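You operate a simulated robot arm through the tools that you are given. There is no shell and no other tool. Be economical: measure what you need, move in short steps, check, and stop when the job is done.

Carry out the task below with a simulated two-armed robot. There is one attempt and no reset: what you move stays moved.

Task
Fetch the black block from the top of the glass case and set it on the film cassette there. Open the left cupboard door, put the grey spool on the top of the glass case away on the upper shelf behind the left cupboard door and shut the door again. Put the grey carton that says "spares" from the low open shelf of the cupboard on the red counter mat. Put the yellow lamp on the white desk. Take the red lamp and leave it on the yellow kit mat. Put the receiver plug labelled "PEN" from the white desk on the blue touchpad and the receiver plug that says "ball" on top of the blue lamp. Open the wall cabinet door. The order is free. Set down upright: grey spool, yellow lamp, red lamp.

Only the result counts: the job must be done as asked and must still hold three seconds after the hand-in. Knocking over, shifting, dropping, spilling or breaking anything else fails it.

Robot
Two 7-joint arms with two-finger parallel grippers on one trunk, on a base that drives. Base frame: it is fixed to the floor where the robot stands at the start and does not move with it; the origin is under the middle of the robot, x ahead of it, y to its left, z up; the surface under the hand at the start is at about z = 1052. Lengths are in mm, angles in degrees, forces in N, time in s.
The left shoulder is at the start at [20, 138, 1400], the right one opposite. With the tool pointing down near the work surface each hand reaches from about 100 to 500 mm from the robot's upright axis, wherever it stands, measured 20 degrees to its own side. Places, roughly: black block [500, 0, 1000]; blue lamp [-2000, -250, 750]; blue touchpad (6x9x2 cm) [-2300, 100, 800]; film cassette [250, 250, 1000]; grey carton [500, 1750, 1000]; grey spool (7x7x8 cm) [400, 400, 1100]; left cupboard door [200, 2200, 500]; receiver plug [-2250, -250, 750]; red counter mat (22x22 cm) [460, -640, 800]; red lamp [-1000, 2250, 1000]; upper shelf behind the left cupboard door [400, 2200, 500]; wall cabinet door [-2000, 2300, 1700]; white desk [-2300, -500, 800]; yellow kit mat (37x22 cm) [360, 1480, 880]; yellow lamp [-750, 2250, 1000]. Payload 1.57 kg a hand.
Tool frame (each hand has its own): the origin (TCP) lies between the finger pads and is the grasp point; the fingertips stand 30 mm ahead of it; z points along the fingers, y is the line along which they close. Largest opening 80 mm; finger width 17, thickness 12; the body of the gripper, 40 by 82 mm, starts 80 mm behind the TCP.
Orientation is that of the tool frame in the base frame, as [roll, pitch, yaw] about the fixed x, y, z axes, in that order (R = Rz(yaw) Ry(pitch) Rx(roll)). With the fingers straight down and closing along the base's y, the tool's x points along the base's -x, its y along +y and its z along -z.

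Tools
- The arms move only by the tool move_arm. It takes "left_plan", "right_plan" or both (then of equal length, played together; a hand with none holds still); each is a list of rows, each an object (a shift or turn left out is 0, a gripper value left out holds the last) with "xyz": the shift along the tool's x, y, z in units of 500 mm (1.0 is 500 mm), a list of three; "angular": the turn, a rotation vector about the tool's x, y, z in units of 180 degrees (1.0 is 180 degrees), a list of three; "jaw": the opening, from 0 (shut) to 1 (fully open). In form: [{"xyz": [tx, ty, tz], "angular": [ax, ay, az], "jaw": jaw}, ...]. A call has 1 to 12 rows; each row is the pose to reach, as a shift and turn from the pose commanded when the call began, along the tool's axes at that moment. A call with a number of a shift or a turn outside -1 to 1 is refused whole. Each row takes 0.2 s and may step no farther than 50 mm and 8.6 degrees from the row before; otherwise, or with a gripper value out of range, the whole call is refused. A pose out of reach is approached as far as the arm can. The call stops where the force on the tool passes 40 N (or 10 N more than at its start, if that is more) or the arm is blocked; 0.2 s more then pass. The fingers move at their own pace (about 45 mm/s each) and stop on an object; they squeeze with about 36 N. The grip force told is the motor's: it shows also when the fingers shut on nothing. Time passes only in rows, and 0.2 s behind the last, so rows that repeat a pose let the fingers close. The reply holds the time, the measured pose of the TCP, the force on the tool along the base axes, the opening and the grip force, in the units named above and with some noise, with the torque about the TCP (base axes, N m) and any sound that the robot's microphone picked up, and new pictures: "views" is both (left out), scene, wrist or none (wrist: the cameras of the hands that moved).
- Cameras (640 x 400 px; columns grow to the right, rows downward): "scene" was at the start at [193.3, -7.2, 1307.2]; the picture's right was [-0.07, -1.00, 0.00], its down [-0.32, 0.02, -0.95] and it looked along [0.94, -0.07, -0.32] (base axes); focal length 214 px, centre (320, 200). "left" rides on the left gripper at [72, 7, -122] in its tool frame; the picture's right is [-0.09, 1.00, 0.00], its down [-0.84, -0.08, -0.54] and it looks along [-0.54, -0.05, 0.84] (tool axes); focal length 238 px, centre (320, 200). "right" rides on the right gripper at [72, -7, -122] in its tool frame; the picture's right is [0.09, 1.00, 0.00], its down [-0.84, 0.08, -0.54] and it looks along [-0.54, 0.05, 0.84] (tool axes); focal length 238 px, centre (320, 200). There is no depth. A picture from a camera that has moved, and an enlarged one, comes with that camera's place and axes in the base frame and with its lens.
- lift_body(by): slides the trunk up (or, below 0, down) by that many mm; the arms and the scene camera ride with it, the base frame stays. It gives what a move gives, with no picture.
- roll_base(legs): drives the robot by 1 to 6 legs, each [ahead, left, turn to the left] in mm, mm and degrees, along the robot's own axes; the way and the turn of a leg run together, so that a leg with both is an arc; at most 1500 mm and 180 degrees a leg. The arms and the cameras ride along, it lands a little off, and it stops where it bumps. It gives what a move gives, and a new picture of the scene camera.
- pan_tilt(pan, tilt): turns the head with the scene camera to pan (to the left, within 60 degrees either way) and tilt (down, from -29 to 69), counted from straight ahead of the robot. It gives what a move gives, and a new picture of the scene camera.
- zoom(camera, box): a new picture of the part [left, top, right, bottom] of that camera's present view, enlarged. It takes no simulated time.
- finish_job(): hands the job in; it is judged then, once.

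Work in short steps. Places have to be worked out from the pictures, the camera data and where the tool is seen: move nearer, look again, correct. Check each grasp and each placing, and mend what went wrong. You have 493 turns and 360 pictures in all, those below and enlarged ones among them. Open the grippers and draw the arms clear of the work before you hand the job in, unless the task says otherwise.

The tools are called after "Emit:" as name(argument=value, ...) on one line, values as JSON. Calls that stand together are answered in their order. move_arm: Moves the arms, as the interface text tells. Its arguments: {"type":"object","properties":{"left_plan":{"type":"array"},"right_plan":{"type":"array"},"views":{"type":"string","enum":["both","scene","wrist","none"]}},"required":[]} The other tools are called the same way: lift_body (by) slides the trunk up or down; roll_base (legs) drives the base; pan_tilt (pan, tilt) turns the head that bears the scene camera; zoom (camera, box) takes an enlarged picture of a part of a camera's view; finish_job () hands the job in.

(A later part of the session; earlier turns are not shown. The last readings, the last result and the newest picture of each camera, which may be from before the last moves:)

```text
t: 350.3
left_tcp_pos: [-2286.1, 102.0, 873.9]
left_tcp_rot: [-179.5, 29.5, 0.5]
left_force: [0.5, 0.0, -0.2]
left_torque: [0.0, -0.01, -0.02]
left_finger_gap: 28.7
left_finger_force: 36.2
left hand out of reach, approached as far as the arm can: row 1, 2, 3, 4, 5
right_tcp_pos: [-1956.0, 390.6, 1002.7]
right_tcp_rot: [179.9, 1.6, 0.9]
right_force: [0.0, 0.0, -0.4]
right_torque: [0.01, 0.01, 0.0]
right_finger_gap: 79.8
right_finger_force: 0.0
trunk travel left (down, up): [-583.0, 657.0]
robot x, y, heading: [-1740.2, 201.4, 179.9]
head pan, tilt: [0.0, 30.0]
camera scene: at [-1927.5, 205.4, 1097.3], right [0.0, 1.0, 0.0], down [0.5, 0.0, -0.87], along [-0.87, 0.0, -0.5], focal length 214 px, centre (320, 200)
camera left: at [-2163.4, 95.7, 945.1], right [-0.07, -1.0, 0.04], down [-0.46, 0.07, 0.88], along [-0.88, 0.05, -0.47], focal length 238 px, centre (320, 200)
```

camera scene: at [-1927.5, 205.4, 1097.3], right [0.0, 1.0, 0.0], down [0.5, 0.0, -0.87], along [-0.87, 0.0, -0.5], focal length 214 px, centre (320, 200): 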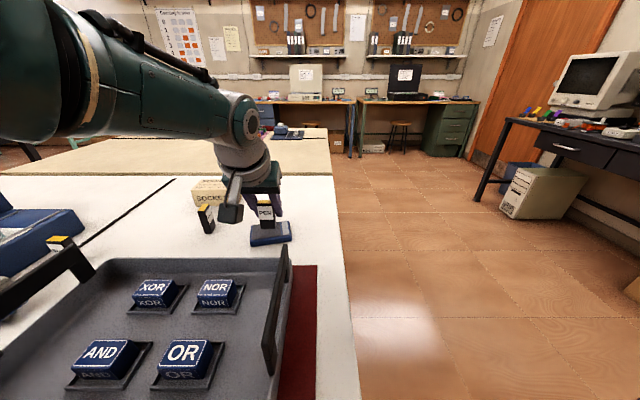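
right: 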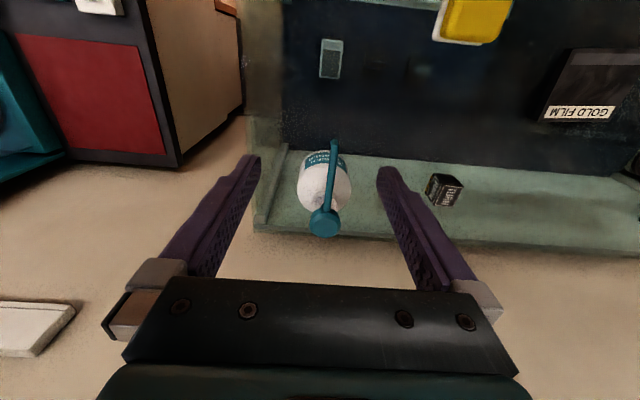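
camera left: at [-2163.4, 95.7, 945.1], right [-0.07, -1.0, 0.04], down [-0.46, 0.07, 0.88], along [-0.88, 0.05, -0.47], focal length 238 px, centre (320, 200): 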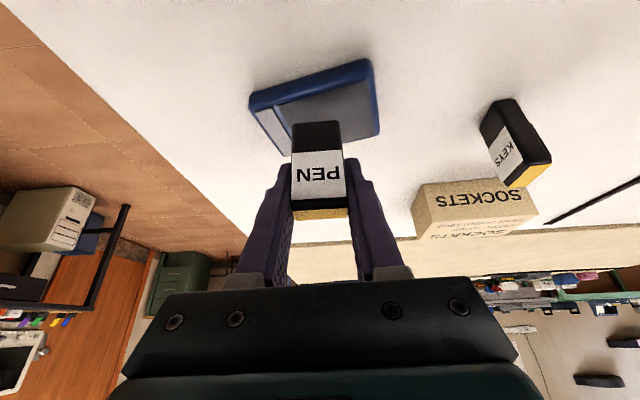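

PEN is centred over the touchpad. Lower in small steps.

Emit:
move_arm(left_plan=[{"xyz": [0.006, 0, 0.0104]}, {"xyz": [0.012, 0, 0.0208]}], views="none")

Emit:
zoom(camera="left", box=[220, 40, 420, 240])

```text
t: 350.9
left_tcp_pos: [-2284.0, 101.6, 861.9]
left_tcp_rot: [-179.6, 29.5, 0.5]
left_force: [-0.4, -0.7, -0.5]
left_torque: [-0.01, 0.0, 0.01]
left_finger_gap: 28.5
left_finger_force: 35.9
right_tcp_pos: [-1957.0, 391.8, 1001.7]
right_tcp_rot: [180.0, 1.5, 0.9]
right_force: [-0.2, 0.3, -0.1]
right_torque: [-0.02, -0.02, 0.0]
right_finger_gap: 80.1
right_finger_force: 0.0
trunk travel left (down, up): [-583.0, 657.0]
robot x, y, heading: [-1737.8, 205.5, 180.1]
head pan, tilt: [0.0, 30.0]
```

```text
2.00 times, centred on (320, 140) of left
camera zoom: at [-2161.3, 94.4, 933.9], right [-0.07, -1.0, 0.04], down [-0.46, 0.07, 0.88], along [-0.88, 0.05, -0.47], focal length 477 px, centre (320, 320)
```

zoom: 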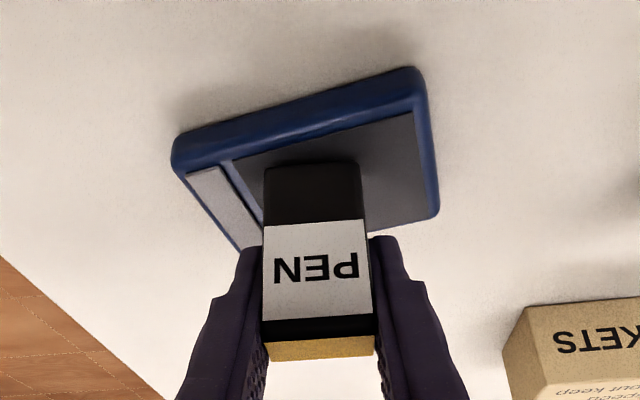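

Emit:
move_arm(left_plan=[{"xyz": [0.003, 0, 0.0052]}, {"xyz": [0.003, 0, 0.0052]}], views="none")

Emit:
move_arm(left_plan=[{"xyz": [0.002, 0, 0.0035]}, {"xyz": [0.002, 0, 0.0035]}], views="none")

```text
t: 351.5
left_tcp_pos: [-2282.1, 101.2, 859.6]
left_tcp_rot: [-179.5, 29.6, 0.6]
left_force: [0.6, 0.3, -0.4]
left_torque: [0.03, -0.02, -0.06]
left_finger_gap: 28.9
left_finger_force: 36.0
right_tcp_pos: [-1955.7, 391.9, 1002.8]
right_tcp_rot: [179.8, 1.6, 1.0]
right_force: [-0.5, -0.3, -0.7]
right_torque: [-0.02, 0.01, -0.03]
right_finger_gap: 79.9
right_finger_force: 0.1
trunk travel left (down, up): [-583.0, 657.0]
robot x, y, heading: [-1739.6, 208.1, 179.9]
head pan, tilt: [0.0, 30.0]
```

```text
t: 352.1
left_tcp_pos: [-2282.3, 100.8, 858.2]
left_tcp_rot: [-179.5, 29.5, 0.6]
left_force: [0.1, 0.0, 0.3]
left_torque: [-0.02, 0.02, 0.0]
left_finger_gap: 28.8
left_finger_force: 35.6
right_tcp_pos: [-1956.4, 391.6, 1002.5]
right_tcp_rot: [179.9, 1.6, 1.0]
right_force: [0.0, 0.1, -0.4]
right_torque: [0.01, -0.03, -0.04]
right_finger_gap: 79.7
right_finger_force: 0.1
trunk travel left (down, up): [-583.0, 657.0]
robot x, y, heading: [-1737.3, 204.8, 180.0]
head pan, tilt: [0.0, 30.0]
```

Emit:
move_arm(left_plan=[{"xyz": [0.002, 0, 0.0035]}, {"xyz": [0.004, 0, 0.007]}], views="none")

Emit:
zoom(camera="left", box=[220, 40, 420, 240])

```text
t: 352.7
left_tcp_pos: [-2283.5, 100.5, 856.7]
left_tcp_rot: [-179.5, 29.8, 0.4]
left_force: [3.6, 2.1, 15.3]
left_torque: [-0.01, -0.33, 0.02]
left_finger_gap: 28.9
left_finger_force: 36.1
left hand out of reach, approached as far as the arm can: row 2
right_tcp_pos: [-1957.3, 392.2, 1004.2]
right_tcp_rot: [179.8, 1.8, 1.0]
right_force: [0.0, -0.5, -0.4]
right_torque: [-0.03, 0.0, 0.02]
right_finger_gap: 79.9
right_finger_force: 0.1
trunk travel left (down, up): [-583.0, 657.0]
robot x, y, heading: [-1737.2, 205.1, 179.9]
head pan, tilt: [0.0, 30.0]
```

```text
2.00 times, centred on (320, 140) of left
camera zoom: at [-2160.1, 93.6, 927.5], right [-0.08, -1.0, 0.04], down [-0.46, 0.07, 0.89], along [-0.89, 0.05, -0.46], focal length 477 px, centre (320, 320)
```

zoom: 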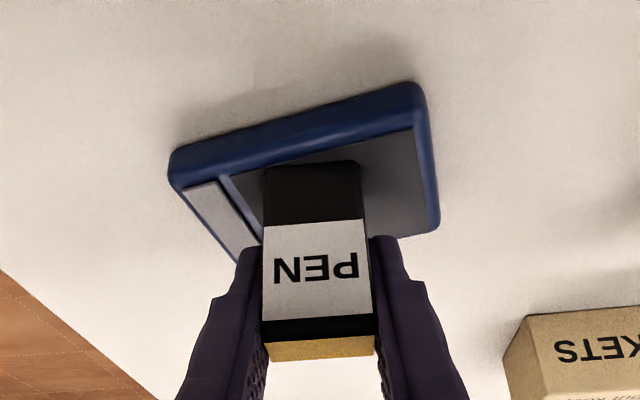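

Contact. Ease, open, and withdraw along the tool axis.

Emit:
move_arm(left_plan=[{"xyz": [-0.002, 0, -0.0035]}, {"xyz": [-0.002, 0, -0.0035], "jaw": 0.5}, {"xyz": [-0.002, 0, -0.0035], "jaw": 0.65}, {"xyz": [-0.002, 0, -0.0035], "jaw": 0.65}, {"xyz": [-0.002, 0, -0.05]}, {"xyz": [-0.002, 0, -0.13]}, {"xyz": [-0.002, 0, -0.2]}], views="both")

```text
t: 354.3
left_tcp_pos: [-2299.0, 113.1, 927.8]
left_tcp_rot: [-179.6, 29.3, 0.5]
left_force: [-0.8, 0.4, -0.4]
left_torque: [0.0, 0.0, -0.02]
left_finger_gap: 51.8
left_finger_force: 0.0
left hand out of reach, approached as far as the arm can: row 5, 6, 7
right_tcp_pos: [-1956.3, 392.3, 1003.0]
right_tcp_rot: [179.9, 1.6, 0.9]
right_force: [-0.1, -0.2, 0.2]
right_torque: [0.02, 0.01, -0.01]
right_finger_gap: 80.0
right_finger_force: 0.1
trunk travel left (down, up): [-583.0, 657.0]
robot x, y, heading: [-1740.1, 209.0, 180.2]
head pan, tilt: [0.0, 30.0]
camera scene: at [-1927.7, 205.3, 1097.3], right [0.0, 1.0, 0.0], down [0.5, 0.0, -0.87], along [-0.87, 0.0, -0.5], focal length 214 px, centre (320, 200)
camera left: at [-2176.8, 106.6, 1000.5], right [-0.08, -1.0, 0.04], down [-0.46, 0.07, 0.88], along [-0.88, 0.05, -0.47], focal length 238 px, centre (320, 200)
```

scene: 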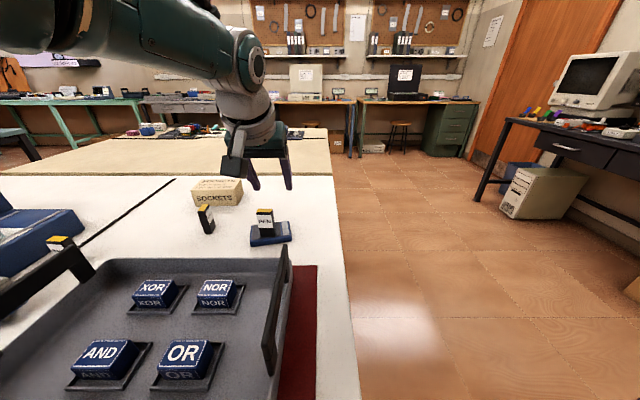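
left: 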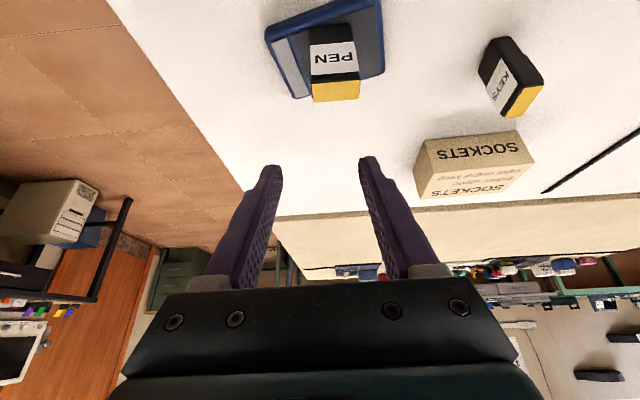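

PEN stands on the touchpad. Return the hand to vertical while retracting and rising, then go to the BALL plug.

Emit:
move_arm(left_plan=[{"xyz": [0.02, 0, -0.06]}, {"xyz": [0.05, 0, -0.12], "angular": [0, 0.04, 0]}, {"xyz": [0.08, 0, -0.17], "angular": [0, 0.08, 0]}, {"xyz": [0.096, 0, -0.194], "angular": [0, 0.125, 0]}, {"xyz": [0.096, 0, -0.194], "angular": [0, 0.163, 0]}, {"xyz": [0.096, 0, -0.194], "angular": [0, 0.163, 0]}], views="none")

Emit:
roll_base(legs=[[0, 345, 0]])

Emit:
zoom(camera="left", box=[0, 0, 640, 400])

```text
t: 355.7
left_tcp_pos: [-2209.2, 114.1, 990.9]
left_tcp_rot: [-179.5, 0.1, 0.3]
left_force: [0.3, -0.9, 0.1]
left_torque: [-0.01, 0.0, 0.01]
left_finger_gap: 52.3
left_finger_force: 0.2
left hand out of reach, approached as far as the arm can: row 1, 2, 3, 4, 5
right_tcp_pos: [-1956.7, 390.9, 1002.0]
right_tcp_rot: [180.0, 1.6, 1.0]
right_force: [-0.2, -1.1, -0.6]
right_torque: [0.01, 0.0, -0.01]
right_finger_gap: 80.0
right_finger_force: 0.0
trunk travel left (down, up): [-583.0, 657.0]
robot x, y, heading: [-1733.5, 206.1, 179.8]
head pan, tilt: [0.0, 30.0]
```

```text
t: 357.9
left_tcp_pos: [-2209.7, -222.3, 990.8]
left_tcp_rot: [-179.6, 0.3, 0.0]
left_force: [0.8, 0.3, 0.3]
left_torque: [0.03, 0.03, 0.0]
left_finger_gap: 52.1
left_finger_force: 0.0
right_tcp_pos: [-1955.1, 54.0, 1002.8]
right_tcp_rot: [179.7, 1.6, 0.8]
right_force: [1.2, 0.4, -1.4]
right_torque: [0.03, 0.01, 0.04]
right_finger_gap: 79.7
right_finger_force: 0.1
trunk travel left (down, up): [-583.0, 657.0]
robot x, y, heading: [-1736.6, -131.4, 179.8]
head pan, tilt: [0.0, 30.0]
camera scene: at [-1928.4, -132.6, 1097.3], right [0.0, 1.0, 0.0], down [0.5, 0.0, -0.87], along [-0.87, 0.0, -0.5], focal length 214 px, centre (320, 200)
```

scene: 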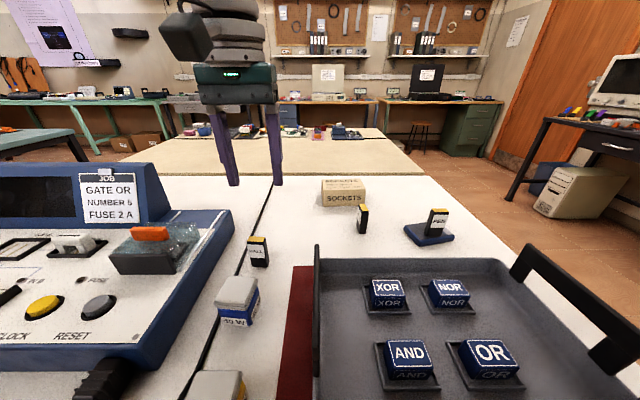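

```text
1.00 times, centred on (320, 200) of left (not enlarged: the box is as wide or as high as the picture)
camera zoom: at [-2138.1, -230.2, 1113.1], right [-0.09, -1.0, -0.01], down [-0.84, 0.07, 0.55], along [-0.54, 0.06, -0.84], focal length 238 px, centre (320, 200)
```

zoom: 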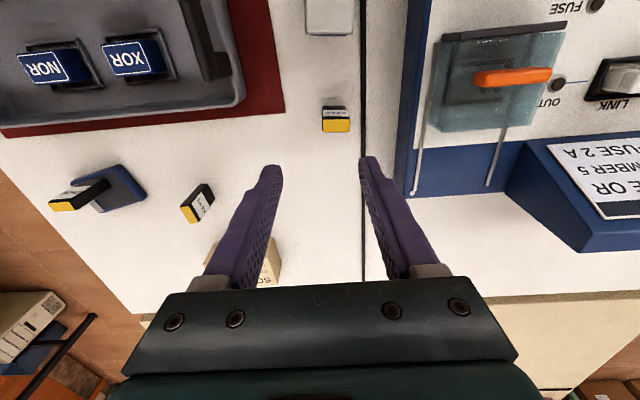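

BALL top ≈[−2210, −238]. Shift and descend to z≈845.

Emit:
move_arm(left_plan=[{"xyz": [0, 0.031, 0.05]}, {"xyz": [0, 0.031, 0.13]}, {"xyz": [0, 0.031, 0.21]}, {"xyz": [0, 0.031, 0.25]}, {"xyz": [0, 0.031, 0.25]}], views="wrist")

```text
t: 359.1
left_tcp_pos: [-2195.2, -241.8, 869.9]
left_tcp_rot: [-179.6, 0.3, 0.2]
left_force: [-0.5, 0.0, 0.4]
left_torque: [0.0, -0.01, -0.01]
left_finger_gap: 51.9
left_finger_force: 0.1
left hand out of reach, approached as far as the arm can: row 3, 4, 5
right_tcp_pos: [-1957.0, 54.3, 1001.6]
right_tcp_rot: [179.9, 1.6, 0.7]
right_force: [-0.4, -0.2, 0.0]
right_torque: [-0.03, 0.05, 0.02]
right_finger_gap: 80.0
right_finger_force: 0.1
trunk travel left (down, up): [-583.0, 657.0]
robot x, y, heading: [-1740.0, -126.0, 179.9]
head pan, tilt: [0.0, 30.0]
camera left: at [-2123.5, -248.8, 991.6], right [-0.09, -1.0, -0.01], down [-0.84, 0.07, 0.55], along [-0.54, 0.06, -0.84], focal length 238 px, centre (320, 200)
```

left: 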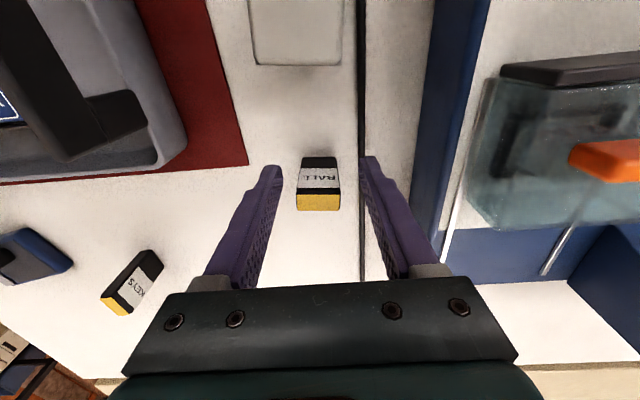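

Nudge base 15 mm, correct y by +4, lower the trunk 25 mm.

Emit:
roll_base(legs=[[15, -4, 0]])

Emit:
lift_body(by=-25)

Emit:
zoom(camera="left", box=[160, 80, 480, 280])

```text
t: 359.9
left_tcp_pos: [-2210.2, -236.9, 869.7]
left_tcp_rot: [-179.6, 0.2, 0.0]
left_force: [-1.3, 0.0, -0.9]
left_torque: [0.0, -0.03, 0.0]
left_finger_gap: 51.9
left_finger_force: 0.1
right_tcp_pos: [-1970.5, 57.4, 1003.4]
right_tcp_rot: [179.9, 1.7, 0.9]
right_force: [-1.3, -0.5, -0.5]
right_torque: [0.03, -0.03, -0.04]
right_finger_gap: 80.1
right_finger_force: 0.1
trunk travel left (down, up): [-583.0, 657.0]
robot x, y, heading: [-1755.4, -130.5, 179.7]
head pan, tilt: [0.0, 30.0]
camera scene: at [-1943.6, -128.5, 1097.3], right [0.0, 1.0, 0.0], down [0.5, 0.0, -0.87], along [-0.87, 0.0, -0.5], focal length 214 px, centre (320, 200)
```

scene: 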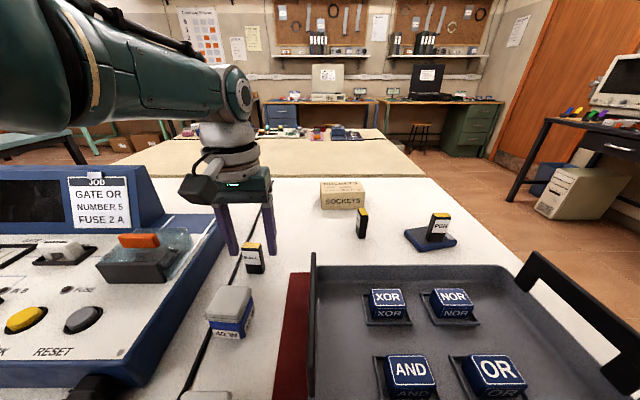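

```text
t: 360.6
left_tcp_pos: [-2211.0, -236.1, 844.7]
left_tcp_rot: [-179.6, 0.2, 0.1]
left_force: [-0.5, -0.6, 0.2]
left_torque: [-0.03, 0.01, -0.02]
left_finger_gap: 51.9
left_finger_force: 0.2
right_tcp_pos: [-1971.5, 57.6, 977.2]
right_tcp_rot: [179.9, 1.6, 0.7]
right_force: [0.3, 0.0, -0.8]
right_torque: [0.03, 0.02, 0.0]
right_finger_gap: 79.8
right_finger_force: 0.1
trunk travel left (down, up): [-558.0, 682.0]
robot x, y, heading: [-1754.6, -130.8, 179.5]
head pan, tilt: [0.0, 30.0]
```

```text
2.00 times, centred on (320, 180) of left
camera zoom: at [-2138.8, -244.8, 966.9], right [-0.09, -1.0, -0.01], down [-0.84, 0.07, 0.55], along [-0.54, 0.06, -0.84], focal length 477 px, centre (320, 240)
```

zoom: 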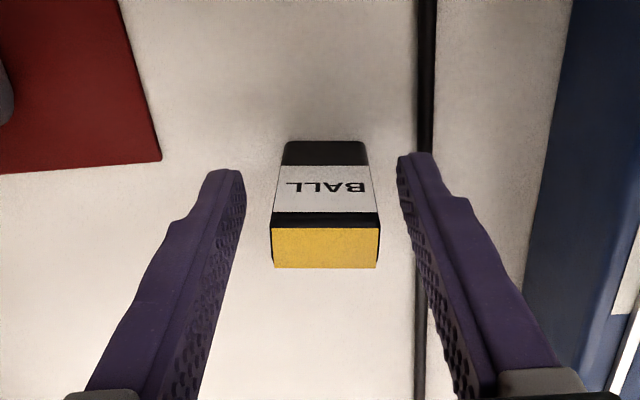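

Aligned. Grip BALL and lift.

Emit:
move_arm(left_plan=[{"jaw": 0.2}, {"jaw": 0.2}, {"jaw": 0.2}, {"jaw": 0.2}, {"xyz": [0, 0, -0.04]}, {"xyz": [0, 0, -0.12]}, {"xyz": [0, 0, -0.2]}, {"xyz": [0, 0, -0.2]}], views="both")

```text
t: 362.4
left_tcp_pos: [-2225.0, -234.9, 943.6]
left_tcp_rot: [-179.6, 0.1, 0.2]
left_force: [0.6, -0.1, 0.3]
left_torque: [0.0, 0.02, 0.02]
left_finger_gap: 28.8
left_finger_force: 36.3
left hand out of reach, approached as far as the arm can: row 6, 7, 8
right_tcp_pos: [-1971.5, 57.9, 977.6]
right_tcp_rot: [179.9, 1.6, 0.8]
right_force: [0.2, 0.1, -0.2]
right_torque: [0.01, -0.01, 0.0]
right_finger_gap: 80.1
right_finger_force: 0.1
trunk travel left (down, up): [-558.0, 682.0]
robot x, y, heading: [-1756.7, -130.4, 179.7]
head pan, tilt: [0.0, 30.0]
camera scene: at [-1943.4, -128.5, 1072.3], right [0.0, 1.0, 0.0], down [0.5, 0.0, -0.87], along [-0.87, 0.0, -0.5], focal length 214 px, centre (320, 200)
camera left: at [-2153.6, -242.5, 1065.9], right [-0.09, -1.0, -0.01], down [-0.84, 0.07, 0.54], along [-0.54, 0.06, -0.84], focal length 238 px, centre (320, 200)
```

scene: 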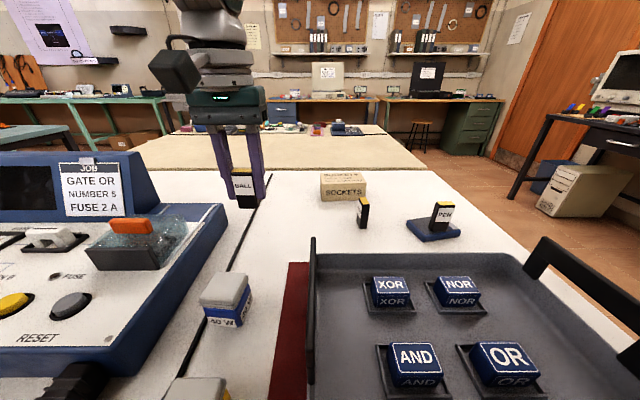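
left: 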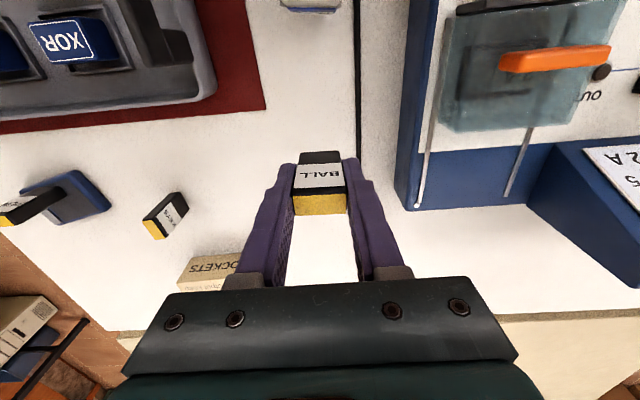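

Back the base 111 mm so BALL hangs over the blue lamp.

Emit:
roll_base(legs=[[-111, 0, 0]])

Emit:
zoom(camera="left", box=[160, 40, 480, 240])

Emit:
zoom(camera="scene", box=[170, 120, 330, 300])

```text
t: 363.6
left_tcp_pos: [-2113.4, -236.3, 943.1]
left_tcp_rot: [-179.5, 0.2, 0.2]
left_force: [0.0, 0.3, -0.3]
left_torque: [-0.01, 0.0, 0.02]
left_finger_gap: 28.9
left_finger_force: 36.1
right_tcp_pos: [-1859.1, 58.1, 977.4]
right_tcp_rot: [179.9, 1.6, 0.8]
right_force: [0.5, -0.8, 0.0]
right_torque: [0.01, 0.02, 0.0]
right_finger_gap: 80.2
right_finger_force: 0.0
trunk travel left (down, up): [-558.0, 682.0]
robot x, y, heading: [-1641.3, -125.8, 180.1]
head pan, tilt: [0.0, 30.0]
camera scene: at [-1830.8, -129.2, 1072.2], right [0.0, 1.0, 0.0], down [0.5, 0.0, -0.87], along [-0.87, 0.0, -0.5], focal length 214 px, centre (320, 200)
```

scene: 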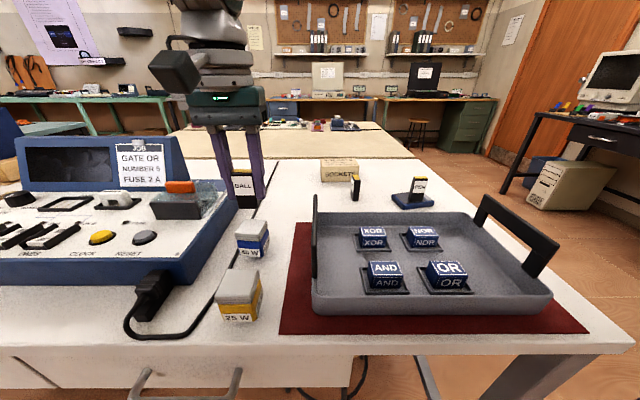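

```text
2.00 times, centred on (320, 140) of left
camera zoom: at [-2040.9, -243.6, 1065.5], right [-0.09, -1.0, -0.01], down [-0.84, 0.07, 0.54], along [-0.54, 0.05, -0.84], focal length 477 px, centre (320, 320)
```

zoom: 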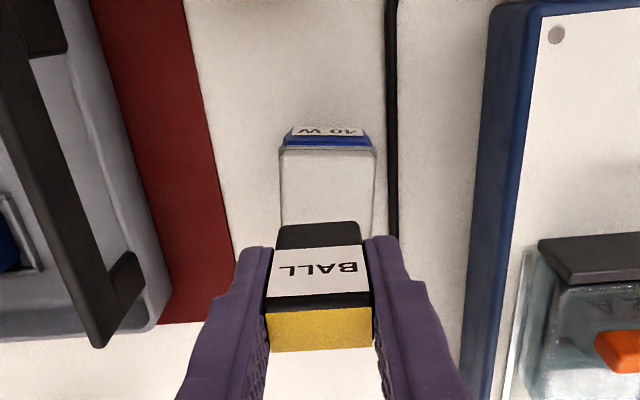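

```text
2.22 times, centred on (250, 210) of scene
camera zoom: at [-1830.8, -129.2, 1072.2], right [0.0, 1.0, 0.0], down [0.5, 0.0, -0.87], along [-0.87, 0.0, -0.5], focal length 477 px, centre (476, 178)
```

zoom: 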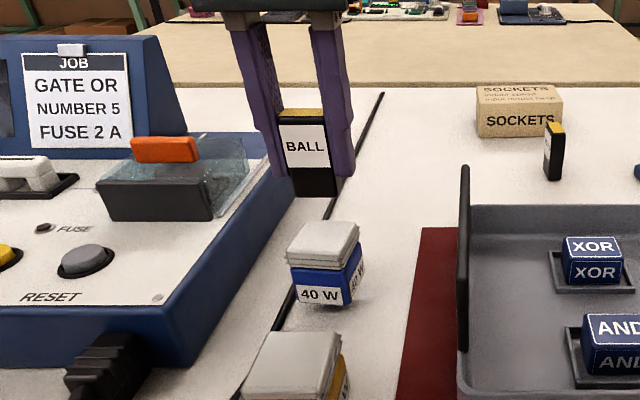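

Lamp top centre ≈[−2112, −240]. Adjust 3 mm and lower to TCP≈905, then feel.

Emit:
move_arm(left_plan=[{"xyz": [0, 0.006, 0.04]}, {"xyz": [0, 0.006, 0.072]}, {"xyz": [0, 0.006, 0.072]}], views="none")

Emit:
zoom(camera="scene", box=[200, 150, 300, 270])

Emit:
zoom(camera="left", box=[160, 40, 480, 240])

```text
t: 364.4
left_tcp_pos: [-2113.1, -238.8, 909.8]
left_tcp_rot: [-179.5, 0.5, 0.1]
left_force: [3.9, -0.1, 20.0]
left_torque: [-0.01, -0.34, 0.04]
left_finger_gap: 28.8
left_finger_force: 35.4
right_tcp_pos: [-1860.5, 57.6, 976.8]
right_tcp_rot: [179.8, 1.6, 0.8]
right_force: [0.2, 0.1, -0.1]
right_torque: [0.04, 0.03, 0.01]
right_finger_gap: 79.8
right_finger_force: 0.0
trunk travel left (down, up): [-558.0, 682.0]
robot x, y, heading: [-1635.9, -130.6, 179.6]
head pan, tilt: [0.0, 30.0]
```

```text
3.33 times, centred on (250, 210) of scene
camera zoom: at [-1831.7, -129.5, 1072.8], right [0.0, 1.0, 0.0], down [0.5, 0.0, -0.87], along [-0.87, 0.0, -0.5], focal length 715 px, centre (553, 167)
```

zoom: 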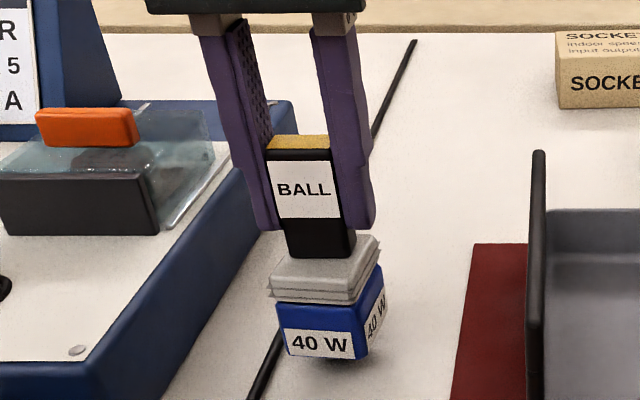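

```text
2.00 times, centred on (320, 140) of left
camera zoom: at [-2041.2, -247.3, 1031.4], right [-0.09, -1.0, -0.01], down [-0.83, 0.07, 0.55], along [-0.55, 0.06, -0.84], focal length 477 px, centre (320, 320)
```

zoom: 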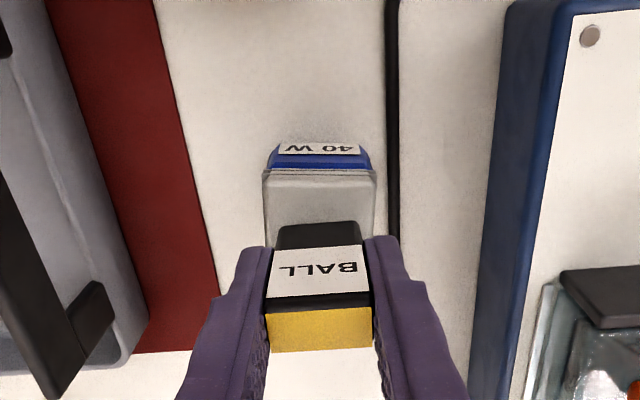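

Contact; BALL is ~6 mm toward the back. Lift slightly, shift 5 mm forward toward centre, and set down again.

Emit:
move_arm(left_plan=[{"xyz": [0, 0, -0.016]}, {"xyz": [0.011, 0, -0.016]}, {"xyz": [0.011, 0, -0.016]}], views="none")

Emit:
move_arm(left_plan=[{"xyz": [0, 0, 0.005]}, {"xyz": [0, 0, 0.01]}], views="none")

```text
t: 365.2
left_tcp_pos: [-2108.3, -238.3, 914.8]
left_tcp_rot: [-179.6, 0.1, 0.0]
left_force: [0.8, -0.3, -0.7]
left_torque: [0.0, -0.01, 0.01]
left_finger_gap: 28.6
left_finger_force: 36.0
right_tcp_pos: [-1858.9, 57.2, 977.9]
right_tcp_rot: [179.8, 1.6, 0.8]
right_force: [1.0, -0.3, -0.4]
right_torque: [-0.02, 0.0, 0.0]
right_finger_gap: 80.0
right_finger_force: 0.1
trunk travel left (down, up): [-558.0, 682.0]
robot x, y, heading: [-1639.7, -128.7, 179.8]
head pan, tilt: [0.0, 30.0]
```

```text
t: 365.8
left_tcp_pos: [-2107.8, -239.0, 909.3]
left_tcp_rot: [-179.6, 0.0, 0.1]
left_force: [0.4, -0.1, 0.2]
left_torque: [0.01, -0.02, -0.01]
left_finger_gap: 28.7
left_finger_force: 36.1
right_tcp_pos: [-1859.7, 57.9, 977.6]
right_tcp_rot: [179.9, 1.6, 0.8]
right_force: [0.5, -0.1, 0.4]
right_torque: [0.01, -0.02, 0.01]
right_finger_gap: 79.9
right_finger_force: 0.1
trunk travel left (down, up): [-558.0, 682.0]
robot x, y, heading: [-1641.6, -129.0, 179.8]
head pan, tilt: [0.0, 30.0]
```

Emit:
move_arm(left_plan=[{"xyz": [0, 0, 0.002]}, {"xyz": [0, 0, 0.003]}], views="none")

Emit:
zoom(camera="left", box=[160, 40, 480, 240])

```text
t: 366.4
left_tcp_pos: [-2107.4, -238.7, 909.7]
left_tcp_rot: [-179.5, 0.2, 0.2]
left_force: [2.4, -0.7, 7.1]
left_torque: [-0.06, -0.09, 0.04]
left_finger_gap: 28.9
left_finger_force: 35.9
right_tcp_pos: [-1860.5, 57.3, 977.1]
right_tcp_rot: [179.9, 1.7, 0.8]
right_force: [-0.3, -1.0, 0.5]
right_torque: [0.01, -0.01, 0.07]
right_finger_gap: 80.0
right_finger_force: 0.0
trunk travel left (down, up): [-558.0, 682.0]
robot x, y, heading: [-1643.0, -130.4, 179.9]
head pan, tilt: [0.0, 30.0]
```

```text
2.00 times, centred on (320, 140) of left
camera zoom: at [-2036.0, -246.7, 1031.7], right [-0.09, -1.0, -0.01], down [-0.84, 0.07, 0.55], along [-0.54, 0.05, -0.84], focal length 477 px, centre (320, 320)
```

zoom: 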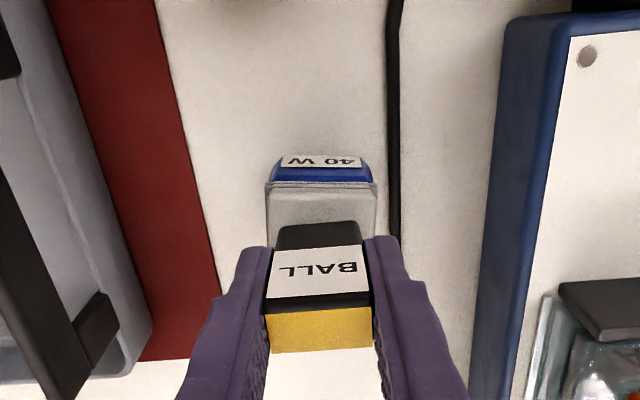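

Light contact (7 N). Release and rise.

Emit:
move_arm(left_plan=[{"jaw": 0.45}, {"jaw": 0.6}, {"jaw": 0.65}, {"jaw": 0.65}, {"xyz": [0, 0, -0.03]}, {"xyz": [0, 0, -0.1]}, {"xyz": [0, 0, -0.15]}], views="both")

```text
t: 368.0
left_tcp_pos: [-2108.7, -241.4, 982.0]
left_tcp_rot: [-179.6, 0.1, 0.1]
left_force: [-0.6, 0.2, 0.4]
left_torque: [0.02, -0.02, 0.01]
left_finger_gap: 52.2
left_finger_force: 0.0
right_tcp_pos: [-1859.2, 57.0, 977.4]
right_tcp_rot: [179.9, 1.7, 0.8]
right_force: [0.7, -0.4, -0.2]
right_torque: [0.0, -0.02, -0.03]
right_finger_gap: 80.1
right_finger_force: 0.0
trunk travel left (down, up): [-558.0, 682.0]
robot x, y, heading: [-1642.8, -130.5, 179.7]
head pan, tilt: [0.0, 30.0]
camera scene: at [-1831.1, -129.2, 1072.3], right [0.0, 1.0, 0.0], down [0.5, 0.0, -0.87], along [-0.87, 0.0, -0.5], focal length 214 px, centre (320, 200)
camera left: at [-2036.6, -248.5, 1105.2], right [-0.09, -1.0, -0.01], down [-0.84, 0.07, 0.54], along [-0.54, 0.06, -0.84], focal length 238 px, centre (320, 200)
```

scene: 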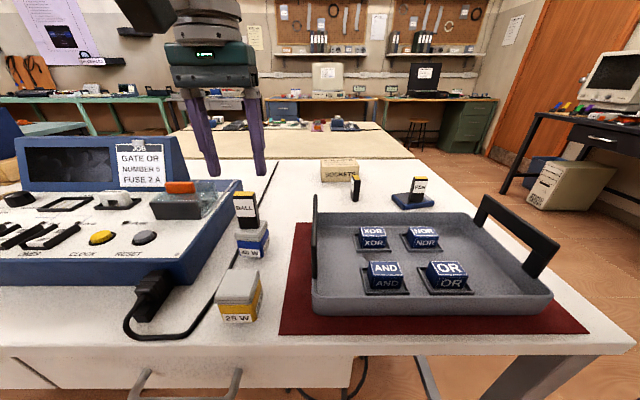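
left: 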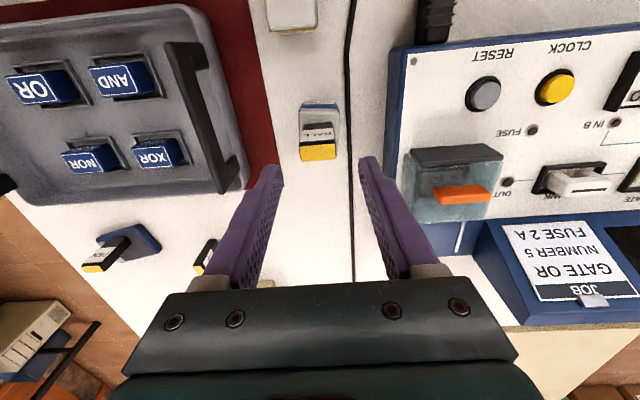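

All desk items are done. Now the wall cabinet: back off, turn to +y, and drive over for a look.

Emit:
roll_base(legs=[[-450, 0, 0], [0, 0, -90], [1400, 0, 0], [0, 700, 0]])

Emit:
lift_body(by=350)

Emit:
pan_tilt(pan=0, tilt=-5)

```text
t: 384.3
left_tcp_pos: [-2030.6, 1688.5, 982.2]
left_tcp_rot: [-179.6, 0.1, -89.4]
left_force: [0.7, 0.0, 0.4]
left_torque: [-0.03, -0.02, -0.03]
left_finger_gap: 52.2
left_finger_force: 0.1
right_tcp_pos: [-1730.9, 1442.2, 977.3]
right_tcp_rot: [179.9, 1.7, -88.7]
right_force: [-1.1, 0.2, -0.1]
right_torque: [-0.01, 0.04, -0.03]
right_finger_gap: 79.7
right_finger_force: 0.1
trunk travel left (down, up): [-558.0, 682.0]
robot x, y, heading: [-1917.5, 1223.6, 90.2]
head pan, tilt: [0.0, 30.0]
camera scene: at [-1916.0, 1412.1, 1072.3], right [1.0, 0.0, 0.0], down [0.0, -0.5, -0.87], along [0.0, 0.87, -0.5], focal length 214 px, centre (320, 200)
```

scene: 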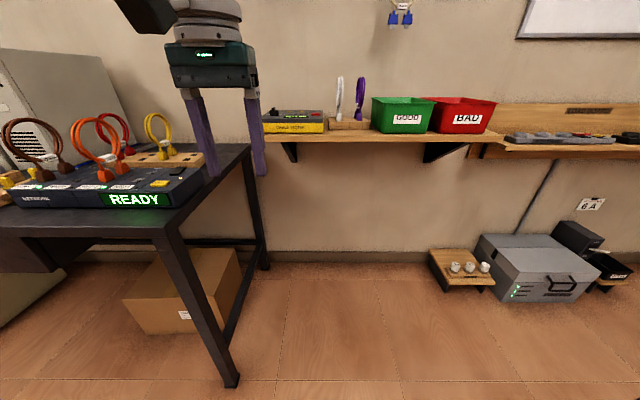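

```text
t: 387.8
left_tcp_pos: [-2030.2, 1689.2, 1332.2]
left_tcp_rot: [-179.6, 0.1, -89.4]
left_force: [-0.9, -0.4, 0.4]
left_torque: [-0.01, -0.01, 0.0]
left_finger_gap: 51.7
left_finger_force: 0.1
right_tcp_pos: [-1730.2, 1442.3, 1327.8]
right_tcp_rot: [179.9, 1.8, -88.7]
right_force: [0.5, -0.2, -0.2]
right_torque: [0.01, 0.01, 0.01]
right_finger_gap: 80.1
right_finger_force: 0.2
trunk travel left (down, up): [-908.0, 332.0]
robot x, y, heading: [-1917.9, 1221.6, 90.2]
head pan, tilt: [0.0, 30.0]
```

```text
t: 388.8
left_tcp_pos: [-2030.4, 1688.5, 1332.1]
left_tcp_rot: [-179.6, 0.0, -89.4]
left_force: [0.5, 0.1, 0.2]
left_torque: [-0.03, 0.0, -0.01]
left_finger_gap: 52.2
left_finger_force: 0.1
right_tcp_pos: [-1730.5, 1443.7, 1327.4]
right_tcp_rot: [180.0, 1.7, -88.7]
right_force: [-0.3, 0.3, 0.8]
right_torque: [0.03, 0.0, 0.0]
right_finger_gap: 80.0
right_finger_force: 0.1
trunk travel left (down, up): [-908.0, 332.0]
robot x, y, heading: [-1914.4, 1221.1, 90.3]
head pan, tilt: [0.0, -5.0]
camera scene: at [-1915.9, 1409.1, 1478.3], right [1.0, 0.0, 0.0], down [0.0, 0.09, -1.0], along [0.0, 1.0, 0.09], focal length 214 px, centre (320, 200)
```

scene: 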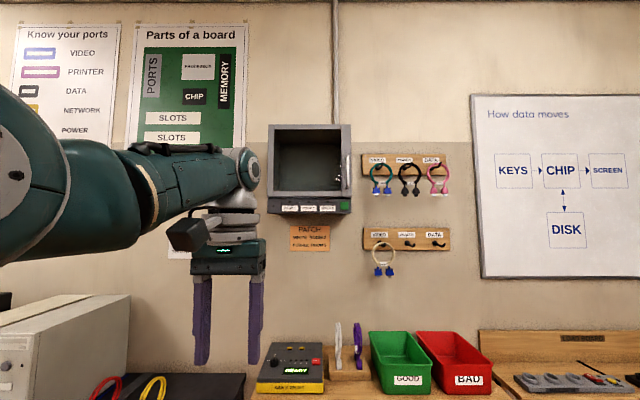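

Emit:
zoom(camera="scene", box=[250, 110, 370, 230])

```text
3.33 times, centred on (310, 170) of scene
camera zoom: at [-1915.9, 1409.1, 1478.3], right [1.0, 0.0, 0.0], down [0.0, 0.09, -1.0], along [0.0, 1.0, 0.09], focal length 715 px, centre (353, 300)
```

zoom: 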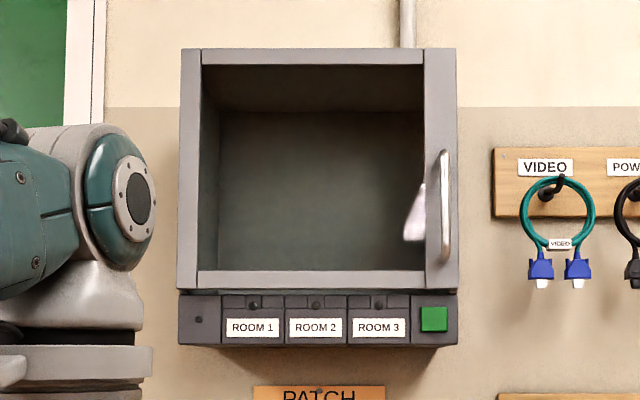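

Emit:
zoom(camera="scene", box=[270, 195, 370, 265])

Emit:
pan_tilt(pan=0, tilt=-20)

```text
5.71 times, centred on (320, 230) of scene
camera zoom: at [-1915.9, 1409.1, 1478.3], right [1.0, 0.0, 0.0], down [0.0, 0.09, -1.0], along [0.0, 1.0, 0.09], focal length 1226 px, centre (320, 29)
```

zoom: 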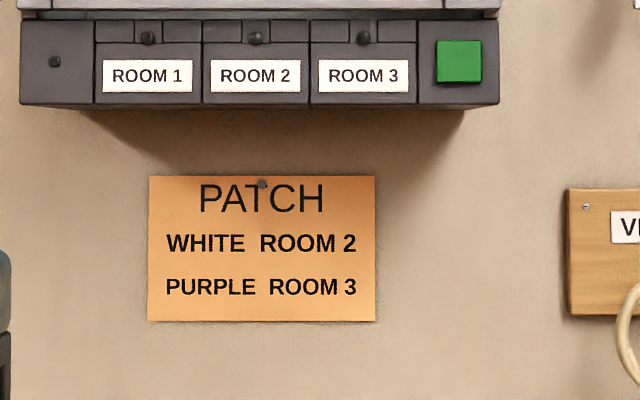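

```text
t: 389.5
left_tcp_pos: [-2031.0, 1689.0, 1332.7]
left_tcp_rot: [-179.7, 0.0, -89.3]
left_force: [-0.3, 0.5, 0.5]
left_torque: [-0.01, 0.0, 0.02]
left_finger_gap: 51.9
left_finger_force: 0.0
right_tcp_pos: [-1731.4, 1443.1, 1327.7]
right_tcp_rot: [179.9, 1.7, -88.7]
right_force: [0.5, -0.3, 0.3]
right_torque: [0.02, -0.02, -0.01]
right_finger_gap: 80.0
right_finger_force: 0.1
trunk travel left (down, up): [-908.0, 332.0]
robot x, y, heading: [-1915.9, 1225.1, 90.3]
head pan, tilt: [0.0, -20.0]
camera scene: at [-1915.9, 1397.7, 1499.9], right [1.0, 0.0, 0.0], down [0.0, 0.34, -0.94], along [0.0, 0.94, 0.34], focal length 214 px, centre (320, 200)
```

scene: 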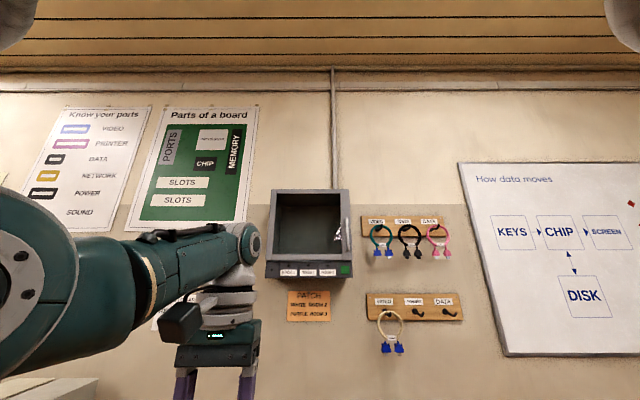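

The cabinet has a vertical handle bar at its right edge (≈[−1803, ~2260, 1604–1742]), hinge on the left. Position the robot to the right of it and turn the left hand to point forward.

Emit:
roll_base(legs=[[0, -300, 0], [300, 0, 0]])

Emit:
move_arm(left_plan=[{"xyz": [0.0, 0, 0], "angular": [0, -0.045, 0], "jaw": 1}, {"xyz": [0.0, 0, 0], "angular": [0, -0.09, 0]}, {"xyz": [0, 0, 0], "angular": [0, -0.135, 0]}, {"xyz": [0, 0, 0], "angular": [0, -0.18, 0]}, {"xyz": [0, 0, 0], "angular": [0, -0.225, 0]}, {"xyz": [0, 0, 0], "angular": [0, -0.27, 0]}, {"xyz": [0, 0.03, 0], "angular": [0, -0.315, 0]}, {"xyz": [0, 0.06, 0], "angular": [0, -0.36, 0]}, {"xyz": [0, 0.09, 0], "angular": [0, -0.405, 0]}, {"xyz": [0, 0.12, 0], "angular": [0, -0.45, 0]}, {"xyz": [0, 0.15, 0], "angular": [0, -0.495, 0]}, {"xyz": [0, 0.15, 0], "angular": [0, -0.5, 0]}], views="none")

Emit:
lift_body(by=300)

Emit:
pan_tilt(pan=20, tilt=5)

```text
t: 393.2
left_tcp_pos: [-1730.8, 1983.8, 1331.8]
left_tcp_rot: [-179.6, 0.1, -90.0]
left_force: [0.2, 1.4, -0.9]
left_torque: [-0.02, 0.02, -0.02]
left_finger_gap: 51.9
left_finger_force: 0.0
right_tcp_pos: [-1433.1, 1735.8, 1327.6]
right_tcp_rot: [179.9, 1.6, -89.2]
right_force: [0.3, -0.1, -0.3]
right_torque: [-0.01, 0.0, 0.0]
right_finger_gap: 79.9
right_finger_force: 0.1
trunk travel left (down, up): [-908.0, 332.0]
robot x, y, heading: [-1618.1, 1517.0, 89.6]
head pan, tilt: [0.0, -20.0]
camera scene: at [-1618.7, 1691.4, 1499.9], right [1.0, 0.0, 0.0], down [0.0, 0.34, -0.94], along [0.0, 0.94, 0.34], focal length 214 px, centre (320, 200)
```

scene: 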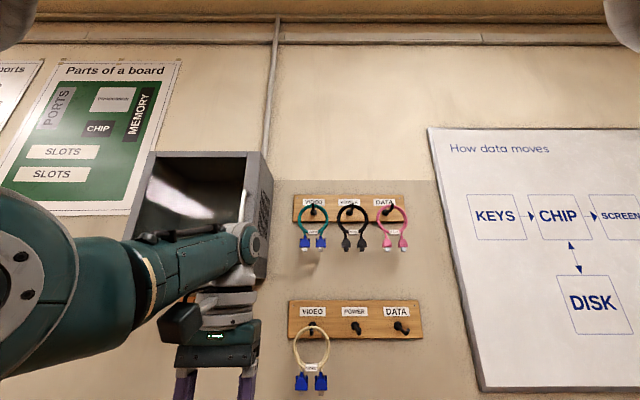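

```text
t: 395.8
left_tcp_pos: [-1807.2, 1983.2, 1331.4]
left_tcp_rot: [-70.9, 89.6, 19.3]
left_force: [0.3, 0.1, 0.1]
left_torque: [0.02, -0.01, -0.03]
left_finger_gap: 79.8
left_finger_force: 0.0
right_tcp_pos: [-1432.6, 1734.7, 1326.8]
right_tcp_rot: [179.9, 1.6, -89.2]
right_force: [-0.3, 0.7, -0.1]
right_torque: [0.04, 0.03, -0.02]
right_finger_gap: 79.9
right_finger_force: 0.1
trunk travel left (down, up): [-908.0, 332.0]
robot x, y, heading: [-1620.6, 1516.0, 89.8]
head pan, tilt: [0.0, -20.0]
```

```text
t: 398.8
left_tcp_pos: [-1806.3, 1983.5, 1631.2]
left_tcp_rot: [-77.6, 89.6, 12.5]
left_force: [-0.7, -0.1, -0.9]
left_torque: [0.01, 0.0, 0.0]
left_finger_gap: 80.0
left_finger_force: 0.0
right_tcp_pos: [-1432.4, 1734.0, 1627.4]
right_tcp_rot: [179.8, 1.7, -89.2]
right_force: [-0.5, -0.1, -0.9]
right_torque: [-0.02, -0.01, 0.0]
right_finger_gap: 80.0
right_finger_force: 0.1
trunk travel left (down, up): [-1208.0, 32.0]
robot x, y, heading: [-1620.7, 1518.3, 89.5]
head pan, tilt: [0.0, -20.0]
```

```text
t: 399.7
left_tcp_pos: [-1806.0, 1984.1, 1631.6]
left_tcp_rot: [-77.4, 89.6, 12.6]
left_force: [0.3, -0.1, -0.3]
left_torque: [-0.01, -0.03, 0.0]
left_finger_gap: 80.3
left_finger_force: 0.0
right_tcp_pos: [-1433.6, 1735.2, 1628.0]
right_tcp_rot: [179.8, 1.5, -89.3]
right_force: [-0.4, 1.2, -0.8]
right_torque: [0.02, -0.02, 0.0]
right_finger_gap: 80.0
right_finger_force: 0.0
trunk travel left (down, up): [-1208.0, 32.0]
robot x, y, heading: [-1622.4, 1516.4, 89.8]
head pan, tilt: [20.0, 5.0]
camera scene: at [-1650.0, 1701.8, 1762.8], right [0.94, 0.34, 0.0], down [0.03, -0.08, -1.0], along [-0.34, 0.94, -0.09], focal length 214 px, centre (320, 200)
```

scene: 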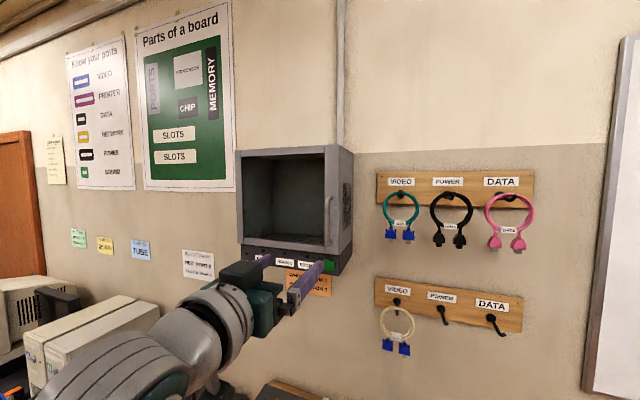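

Handle triangulates to ≈[−1812, 2202, 1667]. Check with the wrist camera.

Emit:
zoom(camera="left", box=[0, 0, 640, 400])

```text
1.00 times, centred on (320, 200) of left (not enlarged: the box is as wide or as high as the picture)
camera zoom: at [-1812.3, 1861.8, 1560.5], right [-1.0, 0.0, 0.08], down [0.07, -0.54, 0.84], along [0.04, 0.84, 0.54], focal length 238 px, centre (320, 200)
```

zoom: 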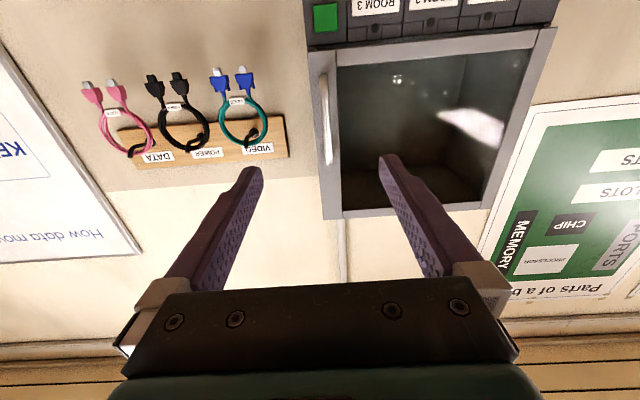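

Emit:
move_arm(left_plan=[{"xyz": [-0.037, 0.014, 0], "jaw": 0.6}], views="none")

Emit:
roll_base(legs=[[135, 0, 0]])

Emit:
zoom(camera="left", box=[0, 0, 640, 400])

```text
t: 400.1
left_tcp_pos: [-1813.9, 1982.4, 1650.2]
left_tcp_rot: [-81.0, 89.5, 9.2]
left_force: [0.1, 0.3, 0.4]
left_torque: [0.02, 0.03, -0.03]
left_finger_gap: 47.9
left_finger_force: 0.0
right_tcp_pos: [-1432.5, 1735.4, 1627.1]
right_tcp_rot: [179.8, 1.6, -89.1]
right_force: [0.6, 0.1, -0.3]
right_torque: [-0.01, 0.01, -0.01]
right_finger_gap: 80.3
right_finger_force: 0.0
trunk travel left (down, up): [-1208.0, 32.0]
robot x, y, heading: [-1620.9, 1517.1, 89.7]
head pan, tilt: [20.0, 5.0]
```

```text
t: 401.4
left_tcp_pos: [-1814.2, 2116.0, 1650.1]
left_tcp_rot: [-78.7, 89.6, 11.8]
left_force: [0.4, -0.1, -1.0]
left_torque: [0.0, 0.02, 0.0]
left_finger_gap: 47.9
left_finger_force: 0.1
right_tcp_pos: [-1433.3, 1868.4, 1628.3]
right_tcp_rot: [179.7, 1.6, -89.0]
right_force: [-0.2, -0.2, 0.2]
right_torque: [0.01, 0.0, 0.0]
right_finger_gap: 80.0
right_finger_force: 0.0
trunk travel left (down, up): [-1208.0, 32.0]
robot x, y, heading: [-1617.3, 1652.4, 90.0]
head pan, tilt: [20.0, 5.0]
camera scene: at [-1650.3, 1835.4, 1762.7], right [0.94, 0.34, 0.0], down [0.03, -0.08, -1.0], along [-0.34, 0.94, -0.09], focal length 214 px, centre (320, 200)
```

scene: 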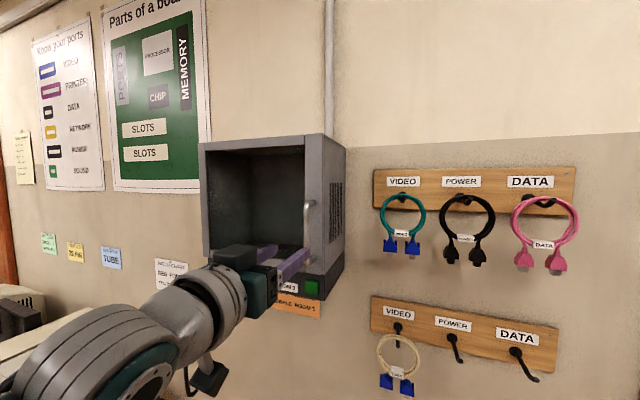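

```text
1.00 times, centred on (320, 200) of left (not enlarged: the box is as wide or as high as the picture)
camera zoom: at [-1820.1, 1994.5, 1578.6], right [-1.0, -0.01, 0.08], down [0.07, -0.54, 0.84], along [0.04, 0.84, 0.54], focal length 238 px, centre (320, 200)
```

zoom: 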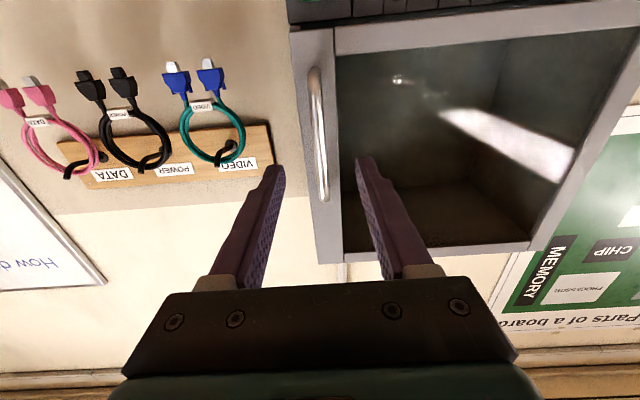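

Bar at x≈−1815, y≈2198. Advance 72 mm with force monitoring.

Emit:
move_arm(left_plan=[{"xyz": [0, 0, 0.05]}, {"xyz": [0, 0, 0.1]}, {"xyz": [0, 0, 0.13]}, {"xyz": [0, 0, 0.144]}, {"xyz": [0, 0, 0.144]}], views="wrist")

```text
t: 402.6
left_tcp_pos: [-1815.4, 2188.4, 1650.7]
left_tcp_rot: [-76.4, 89.5, 13.9]
left_force: [-0.3, -0.2, -0.6]
left_torque: [-0.01, 0.01, -0.02]
left_finger_gap: 47.9
left_finger_force: 0.0
right_tcp_pos: [-1433.8, 1867.3, 1626.6]
right_tcp_rot: [179.8, 1.7, -89.0]
right_force: [0.3, -0.2, -0.5]
right_torque: [0.03, -0.04, 0.03]
right_finger_gap: 80.1
right_finger_force: 0.1
trunk travel left (down, up): [-1208.0, 32.0]
robot x, y, heading: [-1620.6, 1646.0, 90.0]
head pan, tilt: [20.0, 5.0]
camera left: at [-1820.2, 2067.0, 1579.0], right [-1.0, -0.01, 0.08], down [0.07, -0.54, 0.84], along [0.04, 0.84, 0.54], focal length 238 px, centre (320, 200)
```

left: 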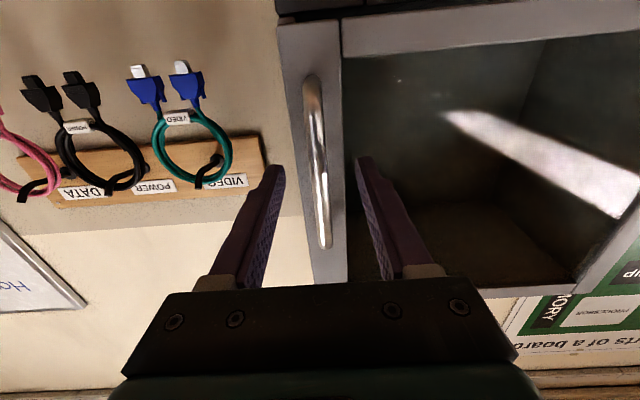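

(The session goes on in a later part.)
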